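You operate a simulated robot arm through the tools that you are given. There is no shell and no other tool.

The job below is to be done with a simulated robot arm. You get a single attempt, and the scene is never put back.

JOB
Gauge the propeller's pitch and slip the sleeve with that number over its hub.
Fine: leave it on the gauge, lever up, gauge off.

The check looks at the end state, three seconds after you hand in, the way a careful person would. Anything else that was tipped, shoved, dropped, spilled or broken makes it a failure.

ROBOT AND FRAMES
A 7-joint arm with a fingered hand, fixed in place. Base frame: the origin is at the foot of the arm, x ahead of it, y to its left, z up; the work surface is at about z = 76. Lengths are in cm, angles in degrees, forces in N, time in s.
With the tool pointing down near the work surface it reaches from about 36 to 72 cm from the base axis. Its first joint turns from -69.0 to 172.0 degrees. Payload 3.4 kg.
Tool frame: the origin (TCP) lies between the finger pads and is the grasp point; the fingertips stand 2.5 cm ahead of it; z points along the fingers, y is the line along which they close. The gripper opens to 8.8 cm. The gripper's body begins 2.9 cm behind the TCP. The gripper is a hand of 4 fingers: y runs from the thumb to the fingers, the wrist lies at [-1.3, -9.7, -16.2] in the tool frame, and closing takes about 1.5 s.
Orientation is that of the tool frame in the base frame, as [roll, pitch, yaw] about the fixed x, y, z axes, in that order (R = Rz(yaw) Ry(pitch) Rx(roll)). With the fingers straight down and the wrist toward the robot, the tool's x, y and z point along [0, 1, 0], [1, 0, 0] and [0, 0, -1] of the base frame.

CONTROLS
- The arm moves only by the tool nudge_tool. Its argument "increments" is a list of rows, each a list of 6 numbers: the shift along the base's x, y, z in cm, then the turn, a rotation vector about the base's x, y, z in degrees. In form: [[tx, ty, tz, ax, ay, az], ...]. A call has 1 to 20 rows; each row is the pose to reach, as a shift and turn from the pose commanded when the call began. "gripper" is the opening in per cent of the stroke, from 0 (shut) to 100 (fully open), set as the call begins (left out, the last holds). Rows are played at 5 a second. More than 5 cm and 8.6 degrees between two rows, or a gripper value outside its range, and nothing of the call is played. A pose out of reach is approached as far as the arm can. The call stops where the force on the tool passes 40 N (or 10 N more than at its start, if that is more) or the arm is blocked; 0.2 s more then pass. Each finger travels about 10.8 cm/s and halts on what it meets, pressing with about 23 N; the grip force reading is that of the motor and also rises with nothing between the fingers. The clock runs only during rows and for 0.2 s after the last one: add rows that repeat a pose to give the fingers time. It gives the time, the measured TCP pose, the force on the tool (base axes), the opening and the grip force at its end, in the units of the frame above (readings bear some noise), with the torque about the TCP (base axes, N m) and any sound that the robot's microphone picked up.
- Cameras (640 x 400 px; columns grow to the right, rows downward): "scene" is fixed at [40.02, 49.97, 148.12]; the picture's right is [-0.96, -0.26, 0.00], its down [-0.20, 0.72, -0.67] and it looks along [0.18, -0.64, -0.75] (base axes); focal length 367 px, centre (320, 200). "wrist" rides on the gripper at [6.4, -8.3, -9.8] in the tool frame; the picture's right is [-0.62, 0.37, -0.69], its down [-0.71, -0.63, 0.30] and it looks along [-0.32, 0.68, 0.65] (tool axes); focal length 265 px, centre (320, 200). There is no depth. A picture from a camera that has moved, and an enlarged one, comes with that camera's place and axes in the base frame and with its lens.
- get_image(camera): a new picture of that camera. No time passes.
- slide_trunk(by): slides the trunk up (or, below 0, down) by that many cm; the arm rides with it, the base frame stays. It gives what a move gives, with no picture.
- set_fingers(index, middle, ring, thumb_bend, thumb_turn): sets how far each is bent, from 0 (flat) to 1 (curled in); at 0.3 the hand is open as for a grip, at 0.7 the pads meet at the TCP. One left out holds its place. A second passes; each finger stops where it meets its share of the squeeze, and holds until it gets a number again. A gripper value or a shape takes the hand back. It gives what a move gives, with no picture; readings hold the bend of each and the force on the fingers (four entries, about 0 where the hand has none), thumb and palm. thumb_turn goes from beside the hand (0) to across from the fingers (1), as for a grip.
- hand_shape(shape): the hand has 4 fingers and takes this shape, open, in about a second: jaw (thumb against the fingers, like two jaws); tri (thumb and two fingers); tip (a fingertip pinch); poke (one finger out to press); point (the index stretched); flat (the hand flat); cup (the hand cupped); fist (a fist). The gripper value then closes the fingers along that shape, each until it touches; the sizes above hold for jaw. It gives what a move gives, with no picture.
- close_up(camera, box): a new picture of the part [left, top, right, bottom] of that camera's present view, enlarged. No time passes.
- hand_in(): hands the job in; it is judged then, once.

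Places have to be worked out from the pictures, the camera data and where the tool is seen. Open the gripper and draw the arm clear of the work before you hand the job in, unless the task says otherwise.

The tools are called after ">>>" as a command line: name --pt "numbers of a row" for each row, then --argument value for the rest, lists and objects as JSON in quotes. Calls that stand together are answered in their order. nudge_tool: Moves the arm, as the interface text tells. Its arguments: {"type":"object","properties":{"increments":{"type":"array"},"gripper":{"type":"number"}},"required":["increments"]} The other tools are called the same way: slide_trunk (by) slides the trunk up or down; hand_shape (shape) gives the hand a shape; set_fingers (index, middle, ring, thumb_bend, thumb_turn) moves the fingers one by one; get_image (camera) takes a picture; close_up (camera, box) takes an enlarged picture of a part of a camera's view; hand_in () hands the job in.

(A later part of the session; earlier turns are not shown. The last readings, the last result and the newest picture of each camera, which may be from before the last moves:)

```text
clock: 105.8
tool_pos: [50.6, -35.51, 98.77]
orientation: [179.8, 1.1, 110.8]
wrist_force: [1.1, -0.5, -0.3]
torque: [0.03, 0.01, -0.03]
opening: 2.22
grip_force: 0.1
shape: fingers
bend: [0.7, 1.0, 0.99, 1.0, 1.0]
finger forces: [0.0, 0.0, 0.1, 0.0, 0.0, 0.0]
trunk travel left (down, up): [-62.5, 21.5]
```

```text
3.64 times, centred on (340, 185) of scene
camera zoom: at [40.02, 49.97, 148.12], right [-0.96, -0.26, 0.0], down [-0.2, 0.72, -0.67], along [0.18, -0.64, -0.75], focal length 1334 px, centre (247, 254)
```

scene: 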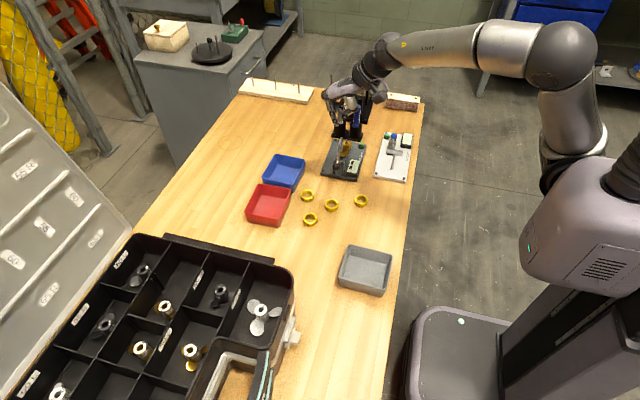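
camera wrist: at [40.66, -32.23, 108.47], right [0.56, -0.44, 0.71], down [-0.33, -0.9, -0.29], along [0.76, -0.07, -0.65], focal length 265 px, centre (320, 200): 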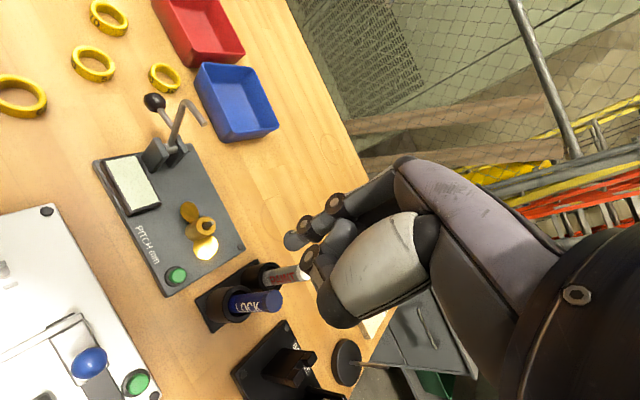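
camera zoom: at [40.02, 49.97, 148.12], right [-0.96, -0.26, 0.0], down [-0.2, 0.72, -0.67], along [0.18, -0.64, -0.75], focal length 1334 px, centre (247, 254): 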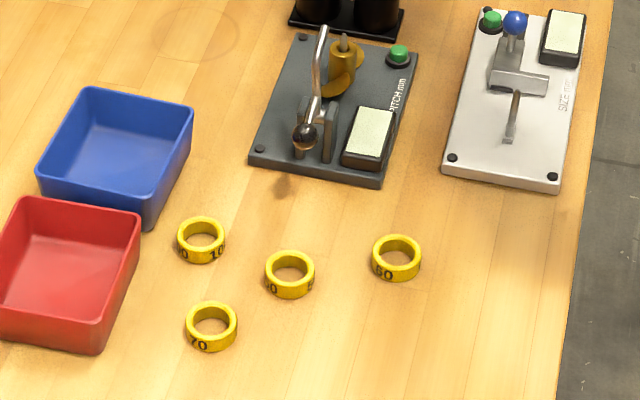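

The gauge is off, lever up. Next is the sleeve: I check the numbers on the sleeves closely, then set the tri shape and travel high toward the "70".

>>> close_up --camera "scene" --box '[290, 180, 380, 235]'

>>> hand_shape --shape "tri"

>>> nudge_tool --pt "0 1 1.5 0 0 -2" --pt "0 2.5 3 0 0 -4" --pt "0.4 4 4.5 0 0 -6" --pt "0.8 5.5 6 0 0 -8" --pt "1.2 7 6 0 0 -10" --pt "1.6 8.5 6 0 0 -12" --pt "2 10 6 0 0 -14" --pt "2.4 11.5 6 0 0 -16" --pt "2.4 11.5 6 0 0 -16"

```text
7.11 times, centred on (335, 208) of scene
camera zoom: at [40.02, 49.97, 148.12], right [-0.96, -0.26, 0.0], down [-0.2, 0.72, -0.67], along [0.18, -0.64, -0.75], focal length 2608 px, centre (213, 147)
```

zoom: 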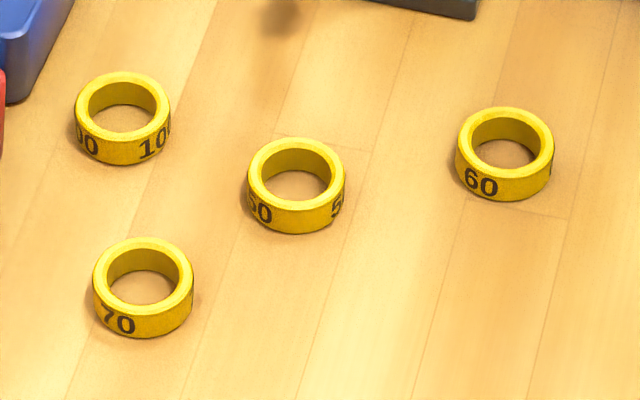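

```text
clock: 106.7
tool_pos: [50.62, -35.44, 98.71]
orientation: [179.9, 1.2, 110.8]
wrist_force: [-0.4, 0.1, -0.2]
torque: [0.02, 0.0, 0.02]
opening: 8.79
grip_force: 0.0
shape: tri
bend: [0.3, 0.3, 0.99, 0.3, 0.98]
finger forces: [0.0, 0.1, 0.0, 0.0, 0.1, 0.0]
trunk travel left (down, up): [-62.5, 21.5]
```

```text
clock: 108.7
tool_pos: [52.92, -25.08, 104.46]
orientation: [179.8, -0.2, 93.7]
wrist_force: [0.1, -1.3, -0.4]
torque: [-0.03, 0.01, -0.06]
opening: 8.77
grip_force: 0.0
shape: tri
bend: [0.3, 0.3, 0.99, 0.3, 0.98]
finger forces: [0.0, 0.0, 0.0, 0.0, 0.1, 0.1]
trunk travel left (down, up): [-62.5, 21.5]
```

The "70" sleeve is the nearest to the camera, around (57.4, -4.5). The arm follows; I continue in stages toward it.

>>> nudge_tool --pt "0.5 1.5 0 0 0 -0.5" --pt "1 3 0 0 0 -1" --pt "1.5 4.5 0 0 0 -1.5" --pt "2 6 0 0 0 -2" --pt "2.4 7.5 0 0 0 -2.5" --pt "2.8 9 0 0 0 -3" --pt "2.8 9 0 0 0 -3"

>>> nudge_tool --pt "0.4 1.5 0 0 0 0" --pt "0.8 3 0 0 0 0" --pt "1.2 4.5 0 0 0 0" --pt "1.6 6 0 0 0 0" --pt "1.8 7.5 0 0 0 0" --pt "1.8 9 0 0 0 0" --pt "1.8 10 0 0 0 0" --pt "1.8 10 0 0 0 0"

>>> get_image --camera "wrist"

>>> get_image --camera "scene"

```text
clock: 110.3
tool_pos: [55.87, -15.68, 104.72]
orientation: [179.8, -0.1, 91.2]
wrist_force: [-0.1, -0.5, 1.2]
torque: [0.02, -0.01, 0.0]
opening: 8.79
grip_force: 0.0
shape: tri
bend: [0.3, 0.3, 0.99, 0.3, 0.98]
finger forces: [0.0, 0.0, 0.1, 0.0, 0.0, 0.0]
trunk travel left (down, up): [-62.5, 21.5]
```

```text
clock: 112.1
tool_pos: [57.82, -5.68, 104.93]
orientation: [179.8, -0.2, 91.0]
wrist_force: [0.2, 0.5, 0.1]
torque: [0.01, 0.03, -0.02]
opening: 8.8
grip_force: 0.0
shape: tri
bend: [0.3, 0.3, 0.99, 0.3, 0.98]
finger forces: [0.0, 0.1, 0.1, 0.0, 0.1, 0.0]
trunk travel left (down, up): [-62.5, 21.5]
```

```text
taken
camera wrist: at [49.54, 0.52, 114.85], right [0.38, -0.62, 0.69], down [-0.62, -0.72, -0.31], along [0.69, -0.31, -0.65], focal length 265 px, centre (320, 200)
```

wrist: 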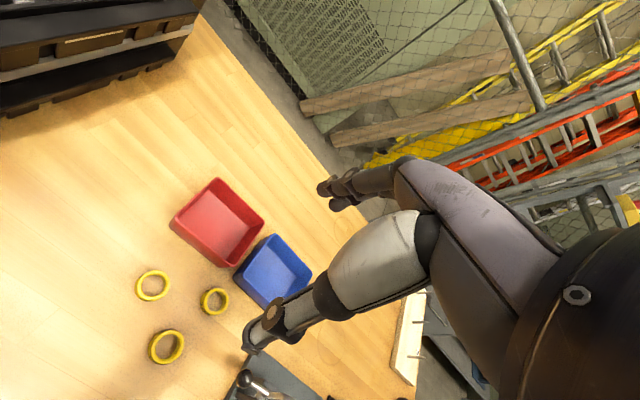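

```text
taken
```

scene: 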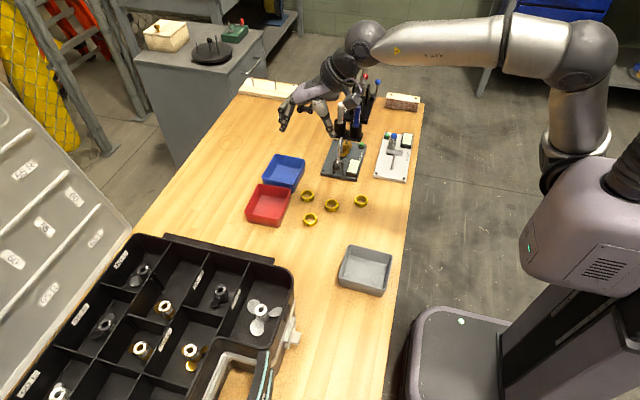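

I zoom in on the 70 sleeve from here to locate it precisely.

>>> close_up --camera "wrist" --box '[120, 255, 240, 375]'

>>> close_up --camera "scene" --box '[295, 205, 325, 230]'

```text
3.33 times, centred on (180, 315) of wrist
camera zoom: at [49.54, 0.52, 114.85], right [0.38, -0.62, 0.69], down [-0.62, -0.72, -0.31], along [0.69, -0.31, -0.65], focal length 885 px, centre (787, -183)
```

zoom: 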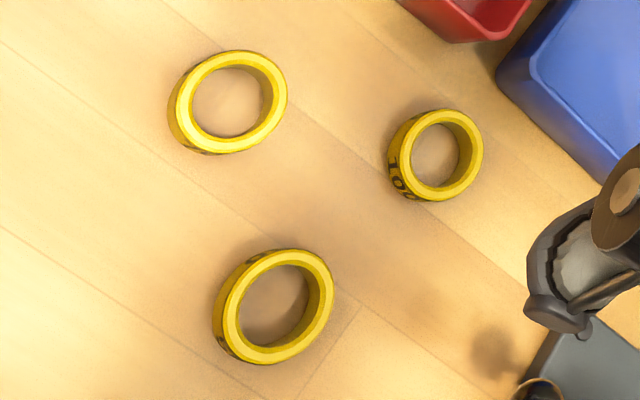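

```text
16.00 times, centred on (310, 218) of scene
camera zoom: at [40.02, 49.97, 148.12], right [-0.96, -0.26, 0.0], down [-0.2, 0.72, -0.67], along [0.18, -0.64, -0.75], focal length 5868 px, centre (480, -80)
```

zoom: 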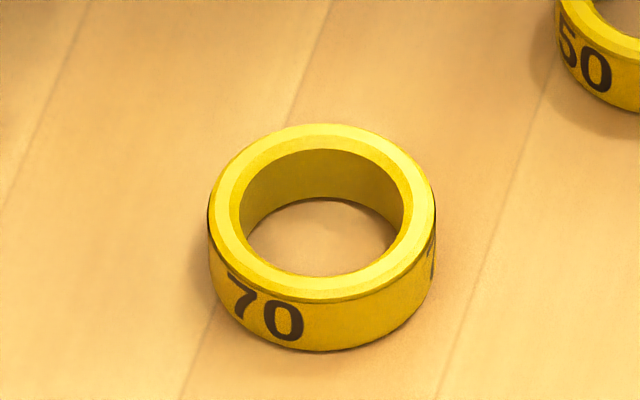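

The sleeve's centre is (57.4, -4.5) by both cameras. The red bin is near the fingers' side, so I open only to about 5.5 cm and come down above the sleeve.

>>> nudge_tool --pt "0 0.5 -2 0 0 0" --pt "-0.2 1.0 -4 0 0 0" --pt "-0.3 1.0 -7 0 0 0" --pt "-0.3 1.0 -10 0 0 0" --pt "-0.3 1.0 -13 0 0 0" --pt "-0.3 1.0 -16 0 0 0" --pt "-0.3 1.0 -18 0 0 0" --pt "-0.3 1.0 -18 0 0 0" --gripper 62

>>> get_image --camera "wrist"

>>> close_up --camera "scene" --box '[270, 150, 350, 230]'

```text
clock: 113.9
tool_pos: [57.99, -5.03, 87.8]
orientation: [179.3, -2.2, 89.8]
wrist_force: [0.0, -0.6, 0.6]
torque: [-0.02, 0.01, 0.02]
opening: 5.48
grip_force: 0.0
shape: tri
bend: [0.73, 0.4, 0.99, 0.63, 1.0]
finger forces: [0.0, 0.1, 0.0, 0.1, 0.0, 0.0]
trunk travel left (down, up): [-62.5, 21.5]
```

```text
taken
camera wrist: at [49.73, 1.1, 97.88], right [0.36, -0.65, 0.67], down [-0.63, -0.7, -0.34], along [0.69, -0.3, -0.66], focal length 265 px, centre (320, 200)
```

wrist: 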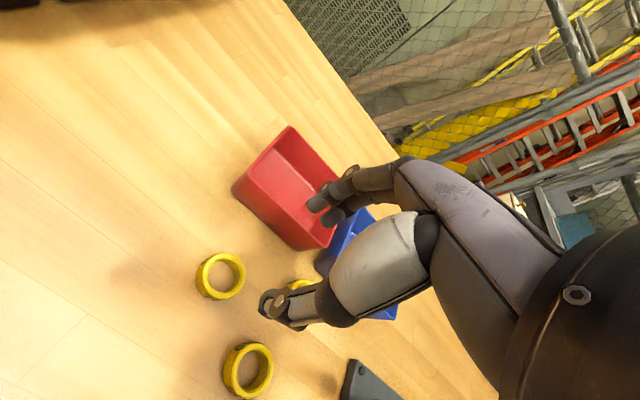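

```text
5.00 times, centred on (310, 190) of scene
camera zoom: at [40.02, 49.97, 148.12], right [-0.96, -0.26, 0.0], down [-0.2, 0.72, -0.67], along [0.18, -0.64, -0.75], focal length 1834 px, centre (370, 250)
```

zoom: 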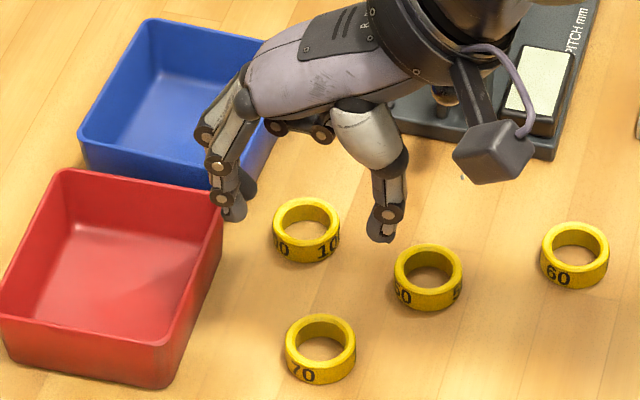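

The arm is a bit short of the commanded pose and tilted 2°. I wait a moment to see whether it converges.

>>> nudge_tool --pt "0 0 0 0 0 0" --pt "0 0 0 0 0 0" --pt "0 0 0 0 0 0" --pt "0 0 0 0 0 0"

>>> close_up --camera "wrist" --box '[180, 220, 320, 340]'

```text
clock: 114.9
tool_pos: [57.93, -5.15, 87.44]
orientation: [179.8, -2.0, 89.5]
wrist_force: [0.0, -0.4, -0.5]
torque: [-0.01, -0.02, 0.02]
opening: 5.51
grip_force: 0.0
shape: tri
bend: [0.73, 0.4, 0.99, 0.63, 1.0]
finger forces: [0.0, 0.0, 0.0, 0.0, 0.0, 0.0]
trunk travel left (down, up): [-62.5, 21.5]
```

```text
3.33 times, centred on (250, 280) of wrist
camera zoom: at [49.79, 0.94, 97.52], right [0.36, -0.65, 0.67], down [-0.63, -0.7, -0.33], along [0.69, -0.31, -0.66], focal length 885 px, centre (553, -67)
```

zoom: 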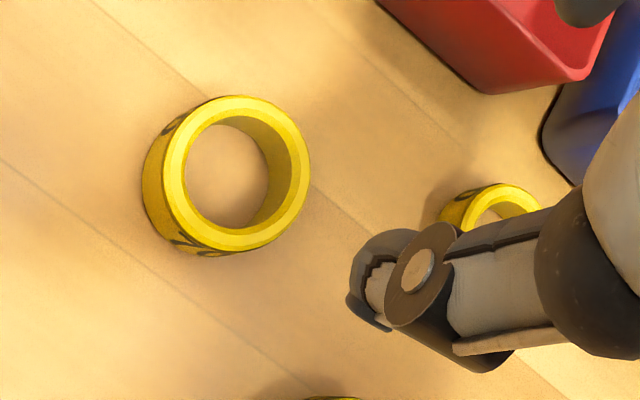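

It settles with a 2° tilt and half a centimetre off. I command a correction to level it and centre over the sleeve.

>>> nudge_tool --pt "-0.25 0.3 0 -1 0 0.2" --pt "-0.5 0.65 0 -2 0 0.5" --pt "-0.5 0.65 0 -2 0 0.5" --pt "-0.5 0.65 0 -2 0 0.5" --pt "-0.5 0.65 0 -2 0 0.5"

>>> close_up --camera "wrist" --box '[180, 220, 320, 340]'

>>> get_image --camera "scene"

```text
clock: 116.1
tool_pos: [57.22, -4.71, 87.33]
orientation: [179.9, -0.3, 90.2]
wrist_force: [0.4, 0.7, -0.3]
torque: [0.01, 0.02, -0.02]
opening: 5.48
grip_force: 0.1
shape: tri
bend: [0.73, 0.4, 0.99, 0.63, 1.0]
finger forces: [0.0, 0.1, 0.1, 0.1, 0.1, 0.0]
trunk travel left (down, up): [-62.5, 21.5]
```

```text
3.33 times, centred on (250, 280) of wrist
camera zoom: at [49.17, 1.63, 97.2], right [0.37, -0.62, 0.69], down [-0.63, -0.71, -0.31], along [0.69, -0.32, -0.65], focal length 885 px, centre (553, -67)
```

zoom: 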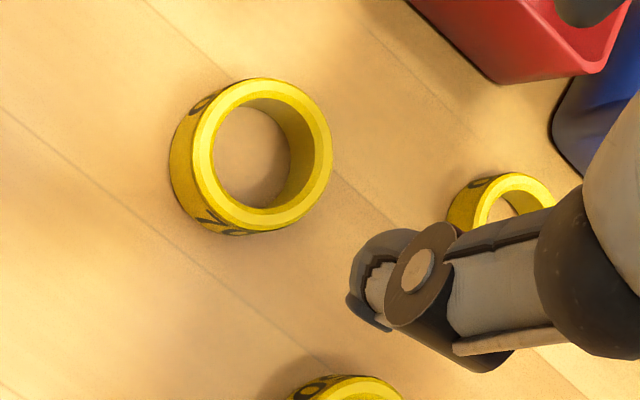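

```text
taken
```

scene: 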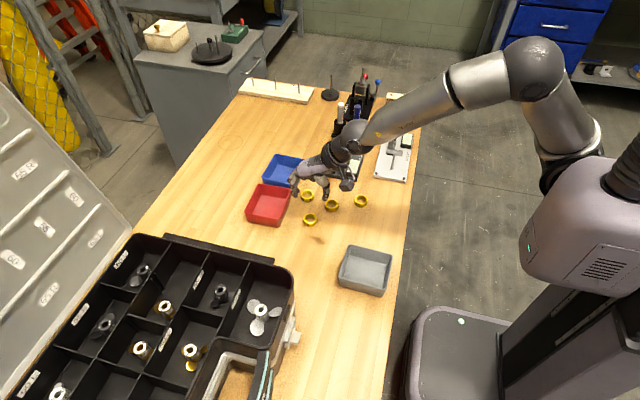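

Level again and within 2 mm of the sleeve's centre. I descend in stages with a check.

>>> nudge_tool --pt "0 0.1 -1.5 0 0 0" --pt "0 0.1 -3 0 0 0" --pt "0 0.1 -4.5 0 0 0" --pt "0 0.1 -5.8 0 0 0" --pt "0 0.1 -5.8 0 0 0" --pt "0 0.1 -5.8 0 0 0"

>>> close_up --camera "wrist" --box '[200, 180, 360, 320]'

>>> close_up --camera "scene" --box '[280, 170, 350, 230]'

```text
clock: 117.5
tool_pos: [57.41, -4.56, 81.42]
orientation: [180.0, 0.5, 90.1]
wrist_force: [0.5, 0.2, -0.5]
torque: [-0.01, -0.01, 0.03]
opening: 5.48
grip_force: 0.0
shape: tri
bend: [0.73, 0.4, 0.99, 0.63, 1.0]
finger forces: [0.0, 0.0, 0.1, 0.0, 0.0, 0.0]
trunk travel left (down, up): [-62.5, 21.5]
```

```text
2.86 times, centred on (280, 250) of wrist
camera zoom: at [49.2, 2.05, 91.18], right [0.37, -0.61, 0.7], down [-0.63, -0.72, -0.3], along [0.68, -0.33, -0.65], focal length 758 px, centre (434, 57)
```

zoom: 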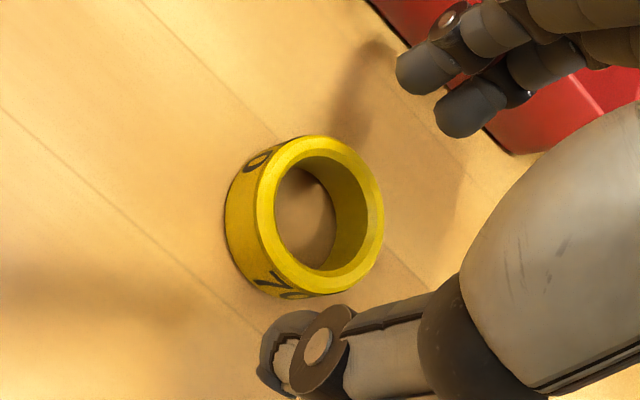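

```text
6.67 times, centred on (315, 200) of scene
camera zoom: at [40.02, 49.97, 148.12], right [-0.96, -0.26, 0.0], down [-0.2, 0.72, -0.67], along [0.18, -0.64, -0.75], focal length 2445 px, centre (353, 200)
```

zoom: 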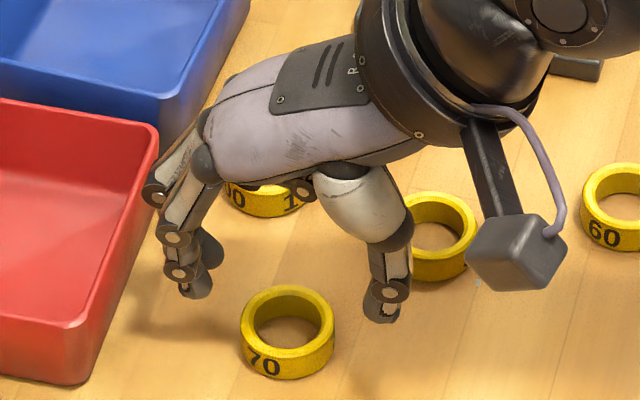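

The sleeve is centred to about 1 mm. The finger joints come near the red bin's rim, so I narrow the opening to 4.6 cm before going down.

>>> nudge_tool --pt "0 -0.05 0 0 0 0" --pt "0.05 -0.1 0 0 0 0" --pt "0.05 -0.1 0 0 0 0" --pt "0.05 -0.1 -0.8 0 0 0" --pt "0.05 -0.1 -1.6 0 0 0" --pt "0.05 -0.1 -2.2 0 0 0" --pt "0.05 -0.1 -2.2 0 0 0" --gripper 52

>>> close_up --camera "wrist" --box '[220, 180, 360, 300]'

>>> close_up --camera "scene" --box '[280, 180, 340, 230]'

```text
clock: 119.1
tool_pos: [57.28, -4.18, 78.84]
orientation: [-179.8, 1.3, 90.5]
wrist_force: [-0.6, -0.5, -0.3]
torque: [0.0, -0.03, -0.02]
opening: 4.63
grip_force: 0.2
shape: tri
bend: [0.74, 0.43, 0.99, 0.68, 1.0]
finger forces: [0.0, 0.1, 0.1, 0.1, 0.0, 0.0]
trunk travel left (down, up): [-62.5, 21.5]
```

```text
3.33 times, centred on (290, 240) of wrist
camera zoom: at [49.05, 2.38, 88.68], right [0.38, -0.6, 0.71], down [-0.62, -0.73, -0.29], along [0.69, -0.33, -0.65], focal length 885 px, centre (420, 67)
```

zoom: 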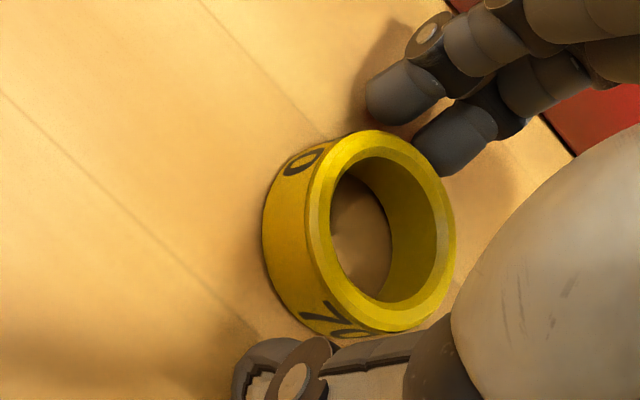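

```text
8.00 times, centred on (310, 205) of scene
camera zoom: at [40.02, 49.97, 148.12], right [-0.96, -0.26, 0.0], down [-0.2, 0.72, -0.67], along [0.18, -0.64, -0.75], focal length 2934 px, centre (400, 160)
```

zoom: 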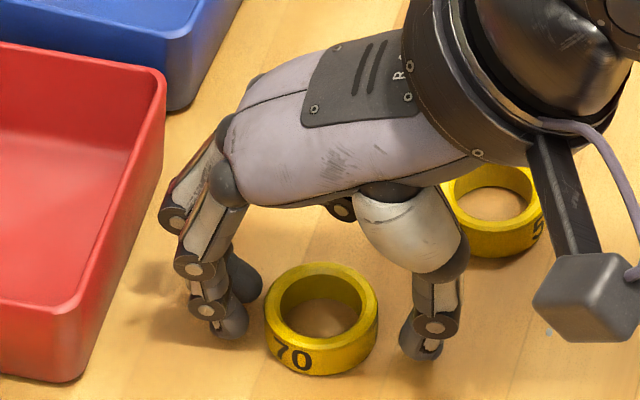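

The hand drifted slightly (0.3 cm in y and 1.3° tilt). I correct that before closing.

>>> nudge_tool --pt "0.05 -0.15 0.1 0.6 0 -0.2" --pt "0.1 -0.3 0.15 1.3 0 -0.5" --pt "0.1 -0.3 0.15 1.3 0 -0.5" --pt "0.1 -0.3 0.15 1.3 0 -0.5"

>>> close_up --camera "wrist" --box '[220, 180, 360, 300]'

```text
clock: 120.1
tool_pos: [57.02, -4.15, 78.59]
orientation: [-179.8, 1.3, 91.2]
wrist_force: [-0.4, -0.4, -0.7]
torque: [0.04, -0.02, -0.02]
opening: 4.6
grip_force: 0.0
shape: tri
bend: [0.74, 0.43, 0.99, 0.68, 1.0]
finger forces: [0.6, 0.0, 0.1, 0.0, 0.1, 0.0]
trunk travel left (down, up): [-62.5, 21.5]
```

```text
3.33 times, centred on (290, 240) of wrist
camera zoom: at [48.78, 2.47, 88.41], right [0.38, -0.6, 0.71], down [-0.62, -0.73, -0.28], along [0.69, -0.33, -0.65], focal length 885 px, centre (420, 67)
```

zoom: 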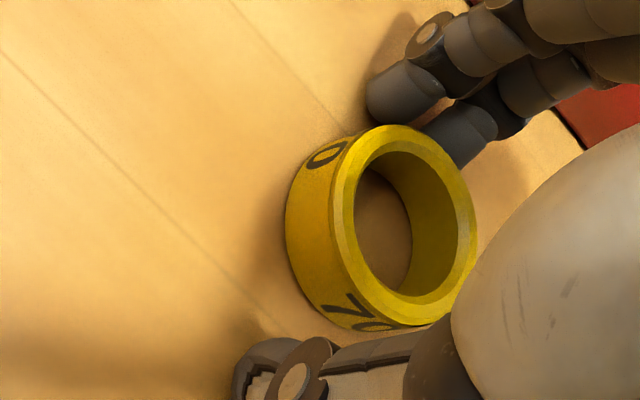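

The arm drifted the other way and the index touches the sleeve lightly. I hold and see what it settles to before doing more.

>>> nudge_tool --pt "0 0 0.3 0 0 0" --pt "0 0 0.3 0 0 0" --pt "0 0 0.3 0 0 0" --pt "0 0 0.3 0 0 0" --pt "0 0 0.3 0 0 0"

>>> get_image --camera "scene"

```text
clock: 121.3
tool_pos: [57.02, -4.17, 78.95]
orientation: [-179.7, 1.0, 90.9]
wrist_force: [0.5, 0.1, -0.1]
torque: [-0.02, -0.04, -0.01]
opening: 4.58
grip_force: 0.1
shape: tri
bend: [0.74, 0.43, 0.99, 0.68, 1.0]
finger forces: [0.0, 0.0, 0.0, 0.0, 0.0, 0.0]
trunk travel left (down, up): [-62.5, 21.5]
```

```text
taken
```

scene: 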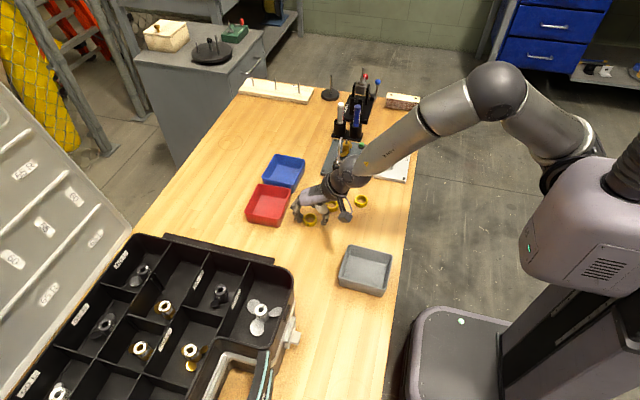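

Stable now without contact. I try the position correction again in small steps.

>>> nudge_tool --pt "0.1 -0.1 0 0 0 0" --pt "0.2 -0.2 0 0 0 0" --pt "0.3 -0.35 0 0.5 0 0" --pt "0.3 -0.35 0 1 0 0" --pt "0.3 -0.35 0 1 0 0" --pt "0.3 -0.35 0 1 0 0"

>>> close_up --camera "wrist" --box '[220, 180, 360, 300]'

```text
clock: 122.7
tool_pos: [57.36, -4.13, 79.15]
orientation: [179.9, 1.0, 91.8]
wrist_force: [-0.1, 0.4, 0.0]
torque: [0.02, -0.05, -0.01]
opening: 4.62
grip_force: 0.1
shape: tri
bend: [0.74, 0.43, 0.99, 0.68, 1.0]
finger forces: [0.0, 0.0, 0.1, 0.1, 0.0, 0.0]
trunk travel left (down, up): [-62.5, 21.5]
```

```text
3.33 times, centred on (290, 240) of wrist
camera zoom: at [48.94, 2.34, 88.87], right [0.39, -0.6, 0.7], down [-0.61, -0.74, -0.29], along [0.69, -0.31, -0.65], focal length 885 px, centre (420, 67)
```

zoom: 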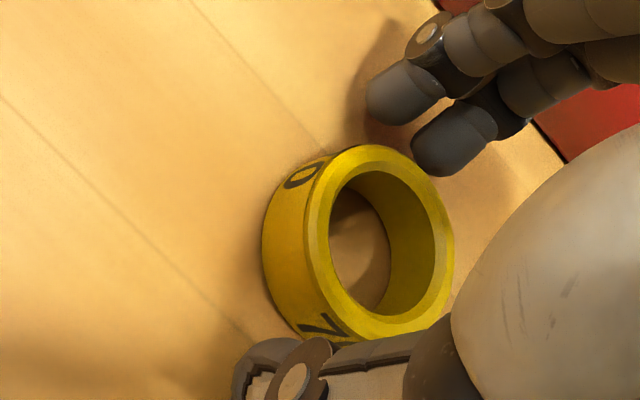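

The y error can't be corrected in this arm posture, but 0.35 cm is small and the three digits will centre the sleeve. I close on it now, slowly at first.

>>> nudge_tool --pt "0 0 0 0 0 0" --pt "0 0 0 0 0 0" --pt "0 0 0 0 0 0" --pt "0 0 0 0 0 0" --gripper 44

>>> close_up --camera "wrist" --box '[220, 180, 360, 300]'

>>> nudge_tool --pt "0 0 0 0 0 0" --pt "0 0 0 0 0 0" --pt "0 0 0 0 0 0" --pt "0 0 0 0 0 0" --pt "0 0 0 0 0 0" --pt "0 0 0 0 0 0" --pt "0 0 0 0 0 0" --gripper 0

>>> close_up --camera "wrist" --box '[220, 180, 360, 300]'

>>> close_up --camera "scene" --box '[285, 190, 335, 230]'

```text
clock: 123.7
tool_pos: [57.36, -4.11, 79.09]
orientation: [179.9, 1.0, 91.7]
wrist_force: [-1.1, -0.5, -0.3]
torque: [0.03, 0.01, -0.02]
opening: 3.92
grip_force: 0.0
shape: tri
bend: [0.74, 0.47, 0.99, 0.71, 1.0]
finger forces: [0.0, 0.1, 0.0, 0.1, 0.1, 0.1]
trunk travel left (down, up): [-62.5, 21.5]
```

```text
3.33 times, centred on (290, 240) of wrist
camera zoom: at [48.95, 2.33, 88.89], right [0.39, -0.6, 0.7], down [-0.61, -0.74, -0.29], along [0.69, -0.31, -0.65], focal length 885 px, centre (420, 67)
```

zoom: 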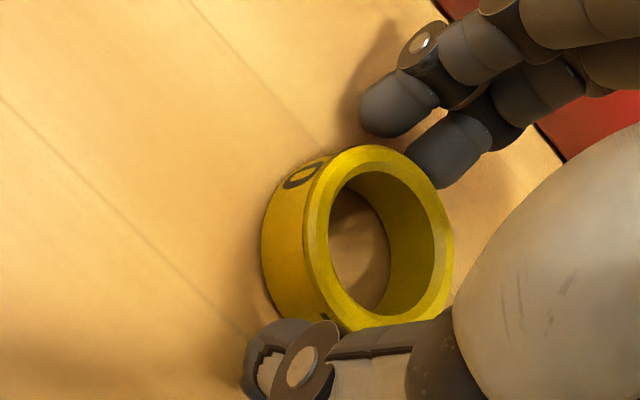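

```text
clock: 125.3
tool_pos: [57.26, -4.07, 79.08]
orientation: [180.0, 0.9, 91.8]
wrist_force: [-0.1, 0.1, -0.5]
torque: [-0.01, -0.01, 0.02]
opening: 2.46
grip_force: 23.1
shape: tri
bend: [0.74, 0.53, 1.0, 0.74, 1.0]
finger forces: [8.7, 11.1, 0.0, 0.0, 19.6, 0.0]
trunk travel left (down, up): [-62.5, 21.5]
```

```text
3.33 times, centred on (290, 240) of wrist
camera zoom: at [48.95, 2.32, 88.88], right [0.39, -0.6, 0.7], down [-0.61, -0.74, -0.29], along [0.69, -0.31, -0.65], focal length 885 px, centre (420, 67)
```

zoom: 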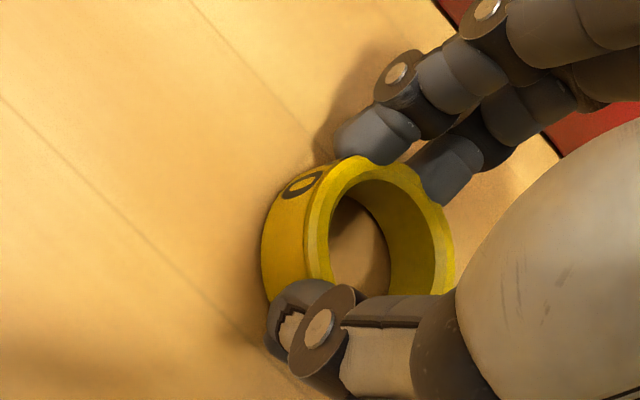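

```text
10.00 times, centred on (310, 210) of scene
camera zoom: at [40.02, 49.97, 148.12], right [-0.96, -0.26, 0.0], down [-0.2, 0.72, -0.67], along [0.18, -0.64, -0.75], focal length 3668 px, centre (420, 100)
```

zoom: 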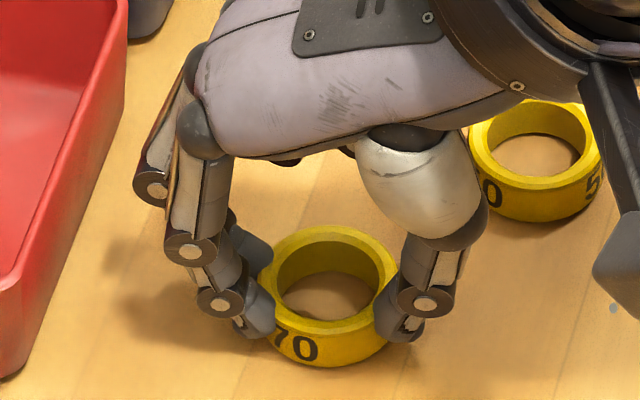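

All three digits hold the sleeve (8.7, 11.1, 19.6 N). I lift it gently and look at whether it stays level.

>>> nudge_tool --pt "0 0 0.4 0 0 0" --pt "0 0 1 0 0 0" --pt "0 0 2 0 0 0" --pt "0 0 3.5 0 0 0" --pt "0 0 5 0 0 0" --pt "0 0 5 0 0 0"

>>> close_up --camera "wrist" --box '[220, 180, 360, 300]'

>>> close_up --camera "scene" --box '[280, 170, 340, 220]'

```text
clock: 126.9
tool_pos: [56.25, -5.73, 80.25]
orientation: [-175.4, -1.4, 89.1]
wrist_force: [-0.4, -0.7, 0.8]
torque: [-0.02, -0.05, 0.05]
opening: 2.48
grip_force: 22.7
shape: tri
bend: [0.74, 0.53, 1.0, 0.74, 1.0]
finger forces: [8.6, 11.3, 0.0, 0.1, 19.6, 0.1]
trunk travel left (down, up): [-62.5, 21.5]
stopped in row 6: the arm was blocked; the commanded pose is now the measured one
```

```text
3.33 times, centred on (290, 240) of wrist
camera zoom: at [49.13, 0.6, 90.99], right [0.41, -0.64, 0.64], down [-0.66, -0.7, -0.27], along [0.62, -0.32, -0.72], focal length 885 px, centre (420, 67)
```

zoom: 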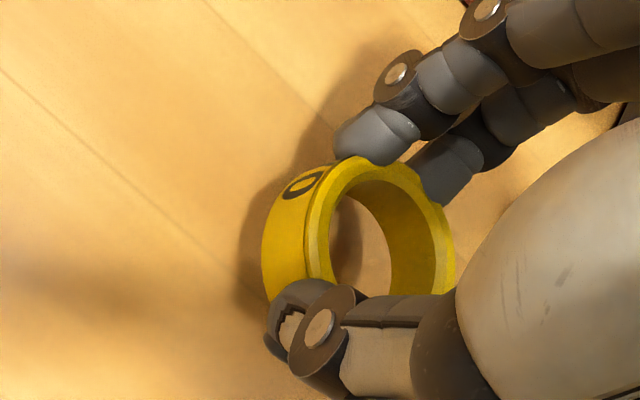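

```text
8.00 times, centred on (310, 195) of scene
camera zoom: at [40.02, 49.97, 148.12], right [-0.96, -0.26, 0.0], down [-0.2, 0.72, -0.67], along [0.18, -0.64, -0.75], focal length 2934 px, centre (400, 240)
```

zoom: 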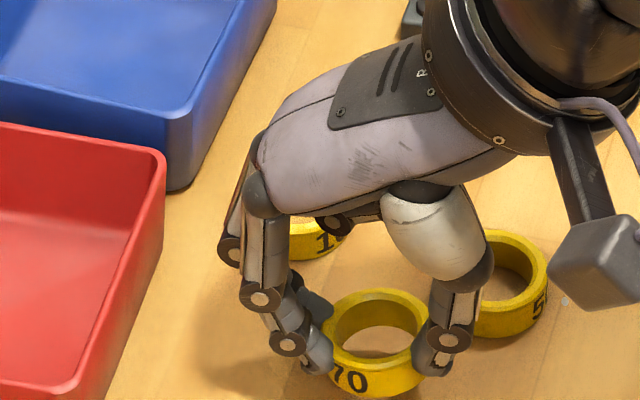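

The arm was blocked, probably by a joint limit, so lifting with the arm twisted the hand by 4°. The trunk can lift everything straight up without moving the arm's joints, so I use it.

>>> slide_trunk --by 10

>>> get_image --camera "scene"

>>> get_image --camera "wrist"

```text
clock: 128.2
tool_pos: [56.29, -5.62, 90.36]
orientation: [-175.2, -1.4, 89.2]
wrist_force: [0.6, 0.1, -0.1]
torque: [-0.01, 0.03, -0.01]
opening: 2.46
grip_force: 23.0
shape: tri
bend: [0.74, 0.53, 1.0, 0.74, 1.0]
finger forces: [8.7, 11.2, 0.0, 0.0, 19.6, 0.0]
trunk travel left (down, up): [-72.5, 11.5]
```

```text
taken
```

scene: 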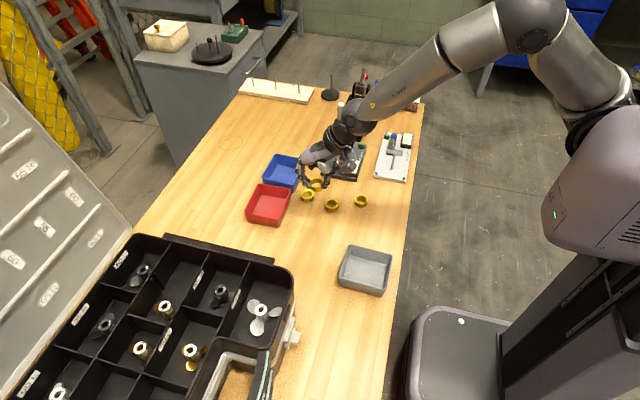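

```text
taken
camera wrist: at [49.14, 0.65, 101.05], right [0.41, -0.64, 0.64], down [-0.66, -0.7, -0.27], along [0.62, -0.32, -0.72], focal length 265 px, centre (320, 200)
```

wrist: 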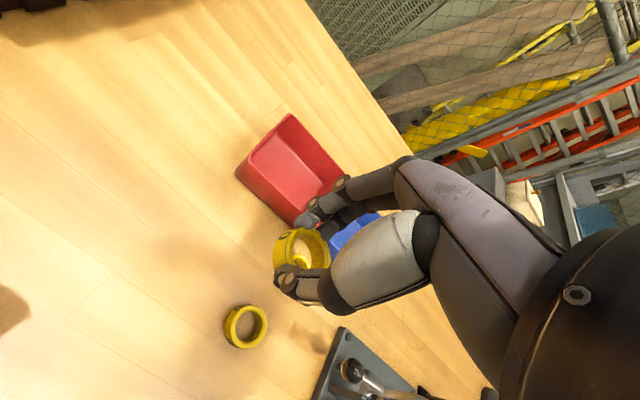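

The sleeve is up at z ≈ 90 and held firmly. The trouble seems to be a wrist joint near its limit at this yaw, so I turn the hand toward a larger yaw while levelling it.

>>> nudge_tool --pt "0 0 0.5 -0.5 -1.6 3" --pt "0 0 1 -1 -3.2 6" --pt "0 0 1 -1.5 -4.8 9" --pt "0 0 1 -1.5 -4.8 9" --pt "0 0 1 -1.5 -4.8 9"

>>> nudge_tool --pt "0 0 0 0 0 4" --pt "0 0 0 0 0 8" --pt "0 0 0 0 0 12" --pt "0 0 0 0 0 16" --pt "0 0 0 0 0 20" --pt "0 0 0 0 0 20"

>>> close_up --camera "wrist" --box '[220, 180, 360, 300]'

```text
clock: 129.4
tool_pos: [56.41, -5.55, 91.26]
orientation: [-179.9, 0.8, 98.5]
wrist_force: [0.0, 0.5, 0.6]
torque: [0.0, 0.03, 0.01]
opening: 2.46
grip_force: 22.5
shape: tri
bend: [0.74, 0.53, 1.0, 0.74, 1.0]
finger forces: [8.7, 11.4, 0.0, 0.0, 19.5, 0.0]
trunk travel left (down, up): [-72.5, 11.5]
```

```text
clock: 130.8
tool_pos: [56.21, -5.55, 91.29]
orientation: [180.0, 0.7, 118.5]
wrist_force: [0.5, 0.2, -1.0]
torque: [0.0, 0.01, 0.04]
opening: 2.46
grip_force: 23.3
shape: tri
bend: [0.74, 0.53, 1.0, 0.74, 1.0]
finger forces: [8.7, 11.5, 0.0, 0.0, 19.6, 0.0]
trunk travel left (down, up): [-72.5, 11.5]
```

```text
3.33 times, centred on (290, 240) of wrist
camera zoom: at [46.01, -3.67, 101.12], right [0.62, -0.36, 0.7], down [-0.21, -0.93, -0.3], along [0.76, 0.03, -0.65], focal length 885 px, centre (420, 67)
```

zoom: 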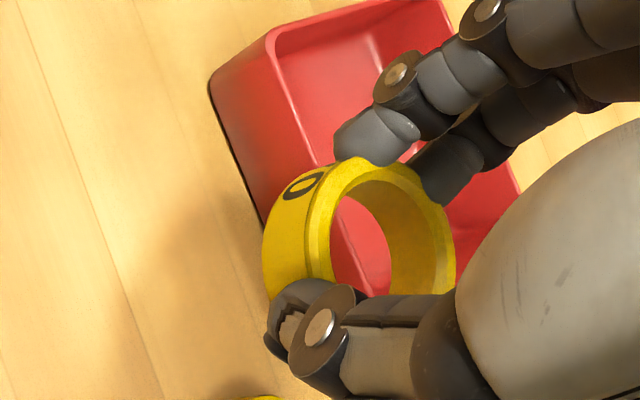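

Now the arm obeys precisely at yaw 118. I raise and carry the sleeve high over toward the gauge, keeping the yaw large.

>>> nudge_tool --pt "0 0 2 0 0 0" --pt "0 0 4 0 0 0" --pt "0 0 6 0 0 0" --pt "0 0 8 0 0 0" --pt "0 -2 8 0 0 0" --pt "0 -4 8 0 0 0" --pt "0 -6 8 0 0 0" --pt "0 -8 8 0 0 0" --pt "0 -10 8 0 0 0" --pt "0 -10 8 0 0 0"

>>> nudge_tool --pt "0 -2 0 0 0 -1" --pt "0 -4 0 0 0 -2" --pt "-0.3 -6 0 0 0 -3.5" --pt "-0.6 -8 0 0 0 -5" --pt "-0.9 -10 0 0 0 -6.5" --pt "-1.2 -12 0 0 0 -8" --pt "-1.4 -14 0 0 0 -10" --pt "-1.6 -15.5 0 0 0 -12" --pt "-1.6 -15.5 0 0 0 -12"

>>> get_image --camera "wrist"

>>> get_image --camera "scene"

```text
clock: 133.0
tool_pos: [56.29, -15.34, 99.28]
orientation: [-179.9, 0.9, 118.5]
wrist_force: [0.5, 0.4, 1.1]
torque: [-0.03, -0.01, -0.03]
opening: 2.43
grip_force: 22.7
shape: tri
bend: [0.74, 0.53, 1.0, 0.74, 1.0]
finger forces: [9.0, 11.8, 0.0, 0.0, 19.6, 0.0]
trunk travel left (down, up): [-72.5, 11.5]
```

```text
clock: 135.0
tool_pos: [54.67, -31.03, 99.24]
orientation: [-180.0, 0.7, 106.4]
wrist_force: [0.9, -0.4, 0.1]
torque: [0.01, -0.02, 0.0]
opening: 2.47
grip_force: 22.8
shape: tri
bend: [0.74, 0.53, 1.0, 0.74, 1.0]
finger forces: [9.1, 11.9, 0.1, 0.0, 19.5, 0.0]
trunk travel left (down, up): [-72.5, 11.5]
```

```text
taken
camera wrist: at [44.98, -27.05, 109.12], right [0.53, -0.48, 0.7], down [-0.4, -0.87, -0.29], along [0.75, -0.13, -0.65], focal length 265 px, centre (320, 200)
```

wrist: 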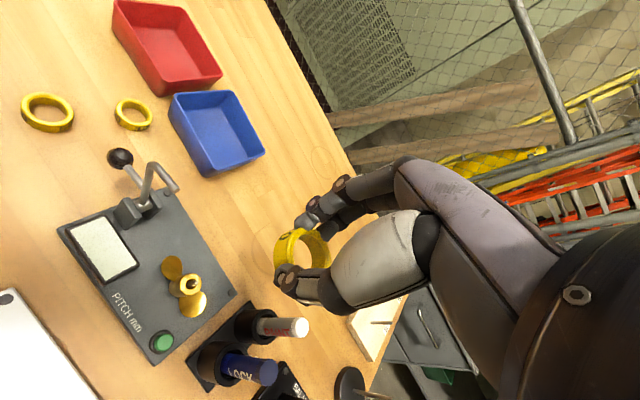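

```text
taken
```

scene: 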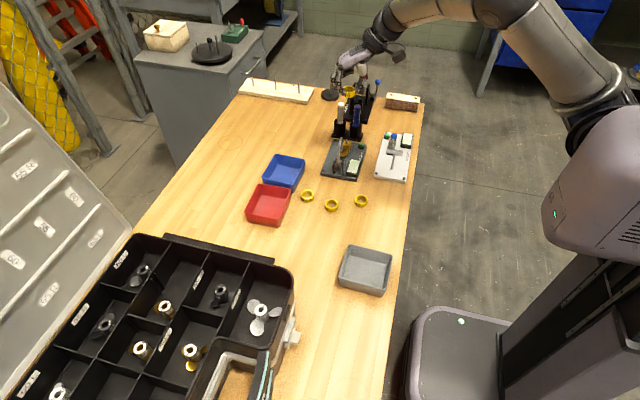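

The arm tracks perfectly. I shift over the hub and lower until the sleeve is about a centimetre above the pin tip, then check alignment with both cameras.

>>> nudge_tool --pt "-0.25 0 -2 0 0 0" --pt "-0.5 -0.05 -4 0 0 0" --pt "-0.5 -0.05 -6.5 0 0 0" --pt "-0.5 -0.05 -9 0 0 0" --pt "-0.5 -0.05 -11 0 0 0" --pt "-0.5 -0.05 -12.3 0 0 0" --pt "-0.5 -0.05 -12.3 0 0 0"

>>> close_up --camera "wrist" --box '[200, 180, 360, 310]'

>>> close_up --camera "scene" --box '[330, 110, 380, 155]'

```text
clock: 136.6
tool_pos: [54.25, -31.13, 86.89]
orientation: [179.9, 0.7, 106.4]
wrist_force: [-0.1, -1.1, 0.4]
torque: [0.02, 0.01, -0.01]
opening: 2.44
grip_force: 22.9
shape: tri
bend: [0.74, 0.53, 1.0, 0.74, 1.0]
finger forces: [8.8, 12.1, 0.1, 0.1, 19.5, 0.0]
trunk travel left (down, up): [-72.5, 11.5]
```

```text
3.08 times, centred on (280, 245) of wrist
camera zoom: at [44.56, -27.15, 96.81], right [0.53, -0.48, 0.7], down [-0.4, -0.87, -0.3], along [0.75, -0.13, -0.65], focal length 817 px, centre (443, 62)
```

zoom: 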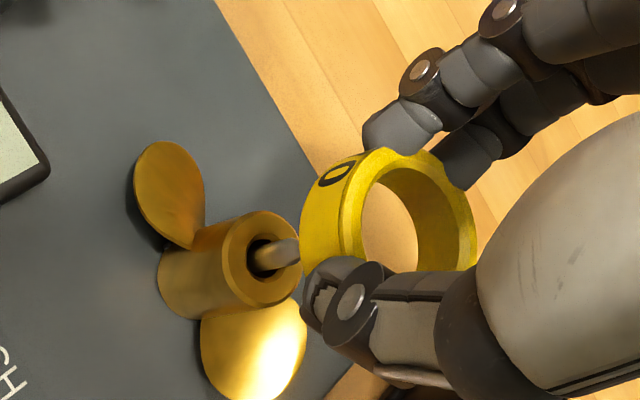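

```text
8.89 times, centred on (355, 132) of scene
camera zoom: at [40.02, 49.97, 148.12], right [-0.96, -0.26, 0.0], down [-0.2, 0.72, -0.67], along [0.18, -0.64, -0.75], focal length 3260 px, centre (9, 800)
```

zoom: 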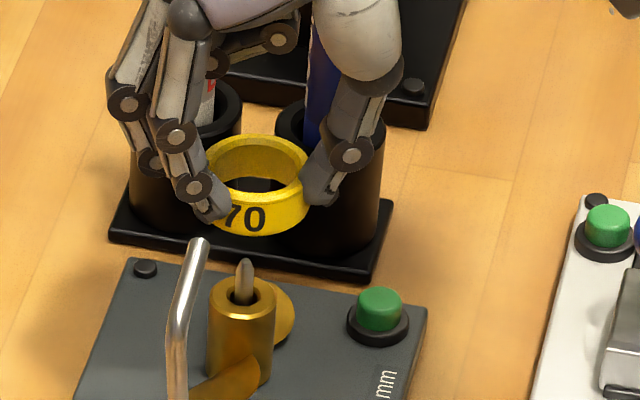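

The pin tip and hub measure at (54.42, -31.41). Scene view says the sleeve should go about 0.15 cm toward +x. I zoom in on the sleeve from the wrist camera for the other direction.

>>> close_up --camera "wrist" --box '[265, 205, 345, 275]'

>>> close_up --camera "scene" --box '[342, 120, 372, 148]'

```text
5.71 times, centred on (305, 240) of wrist
camera zoom: at [44.56, -27.15, 96.81], right [0.53, -0.48, 0.7], down [-0.4, -0.87, -0.3], along [0.75, -0.13, -0.65], focal length 1517 px, centre (406, -29)
```

zoom: 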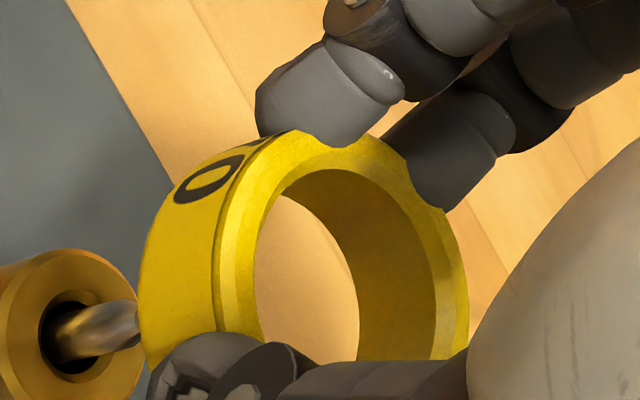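

```text
14.29 times, centred on (357, 134) of scene
camera zoom: at [40.02, 49.97, 148.12], right [-0.96, -0.26, 0.0], down [-0.2, 0.72, -0.67], along [0.18, -0.64, -0.75], focal length 5239 px, centre (-209, 1143)
```

zoom: 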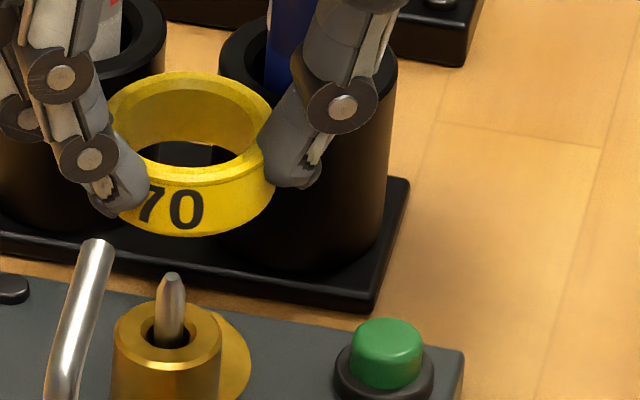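

Combining both views, the sleeve's centre is at about (54.33, -31.63), so it needs (+0.10, +0.22). I shift and lower until its bottom is just above the hub's top.

>>> nudge_tool --pt "0.1 0.22 -0.3 0 0 0" --pt "0.1 0.22 -1 0 0 0" --pt "0.1 0.22 -1.8 0 0 0" --pt "0.1 0.22 -2.6 0 0 0" --pt "0.1 0.22 -3.1 0 0 0" --pt "0.1 0.22 -3.1 0 0 0"

>>> close_up --camera "wrist" --box '[265, 205, 345, 275]'

>>> close_up --camera "scene" --box '[337, 125, 372, 155]'

```text
clock: 138.0
tool_pos: [54.36, -30.79, 83.86]
orientation: [-180.0, 0.7, 106.3]
wrist_force: [-1.4, -0.4, 0.4]
torque: [0.0, 0.03, 0.0]
opening: 2.43
grip_force: 23.1
shape: tri
bend: [0.74, 0.53, 1.0, 0.74, 1.0]
finger forces: [8.8, 12.2, 0.0, 0.0, 19.6, 0.1]
trunk travel left (down, up): [-72.5, 11.5]
```

```text
5.71 times, centred on (305, 240) of wrist
camera zoom: at [44.65, -26.84, 93.7], right [0.53, -0.48, 0.7], down [-0.4, -0.87, -0.3], along [0.75, -0.13, -0.65], focal length 1517 px, centre (406, -29)
```

zoom: 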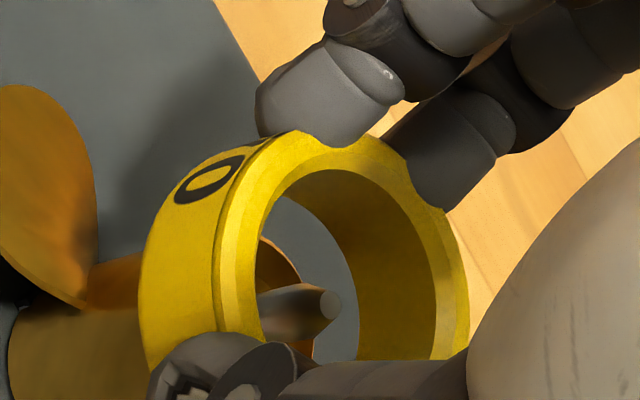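

```text
13.33 times, centred on (354, 140) of scene
camera zoom: at [40.02, 49.97, 148.12], right [-0.96, -0.26, 0.0], down [-0.2, 0.72, -0.67], along [0.18, -0.64, -0.75], focal length 4890 px, centre (-140, 1000)
```

zoom: 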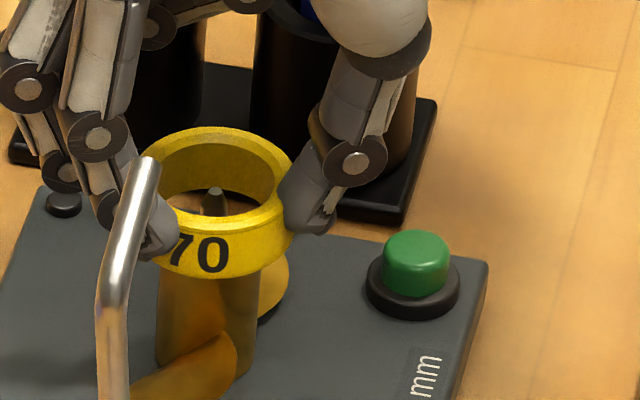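

The pin is now inside the sleeve's hole; triangulating gives only (+0.07, -0.09) to correct. I apply that and lower slowly onto the hub, watching the force.

>>> nudge_tool --pt "0.07 -0.09 0 0 0 0" --pt "0.07 -0.09 -0.3 0 0 0" --pt "0.07 -0.09 -0.6 0 0 0" --pt "0.07 -0.09 -0.8 0 0 0" --pt "0.07 -0.09 -0.8 0 0 0"

>>> close_up --camera "wrist" --box '[265, 205, 345, 275]'

>>> close_up --camera "scene" --box '[337, 125, 372, 155]'

```text
clock: 139.2
tool_pos: [54.32, -30.96, 83.18]
orientation: [180.0, 0.7, 106.3]
wrist_force: [-0.9, 0.7, -0.4]
torque: [0.03, -0.01, 0.0]
opening: 2.45
grip_force: 22.9
shape: tri
bend: [0.74, 0.53, 1.0, 0.74, 1.0]
finger forces: [8.9, 12.1, 0.1, 0.0, 19.6, 0.1]
trunk travel left (down, up): [-72.5, 11.5]
```

```text
5.71 times, centred on (305, 240) of wrist
camera zoom: at [44.69, -26.92, 92.93], right [0.53, -0.48, 0.7], down [-0.4, -0.87, -0.3], along [0.75, -0.13, -0.65], focal length 1517 px, centre (406, -29)
```

zoom: 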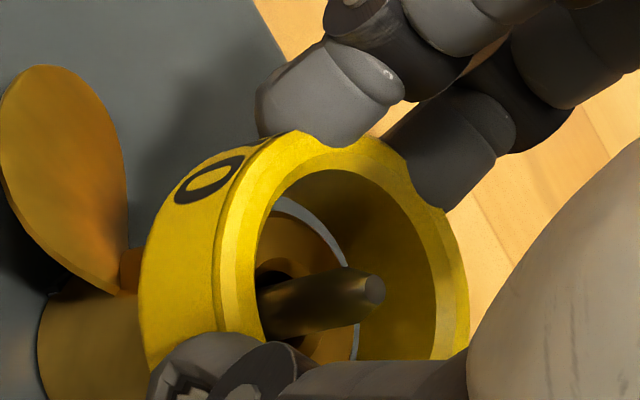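

```text
13.33 times, centred on (354, 140) of scene
camera zoom: at [40.02, 49.97, 148.12], right [-0.96, -0.26, 0.0], down [-0.2, 0.72, -0.67], along [0.18, -0.64, -0.75], focal length 4890 px, centre (-140, 1000)
```

zoom: 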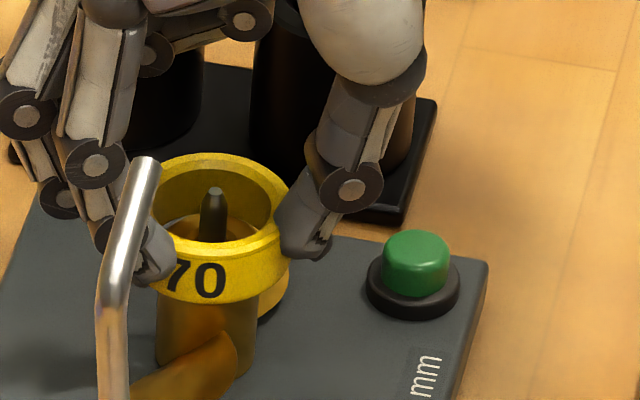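

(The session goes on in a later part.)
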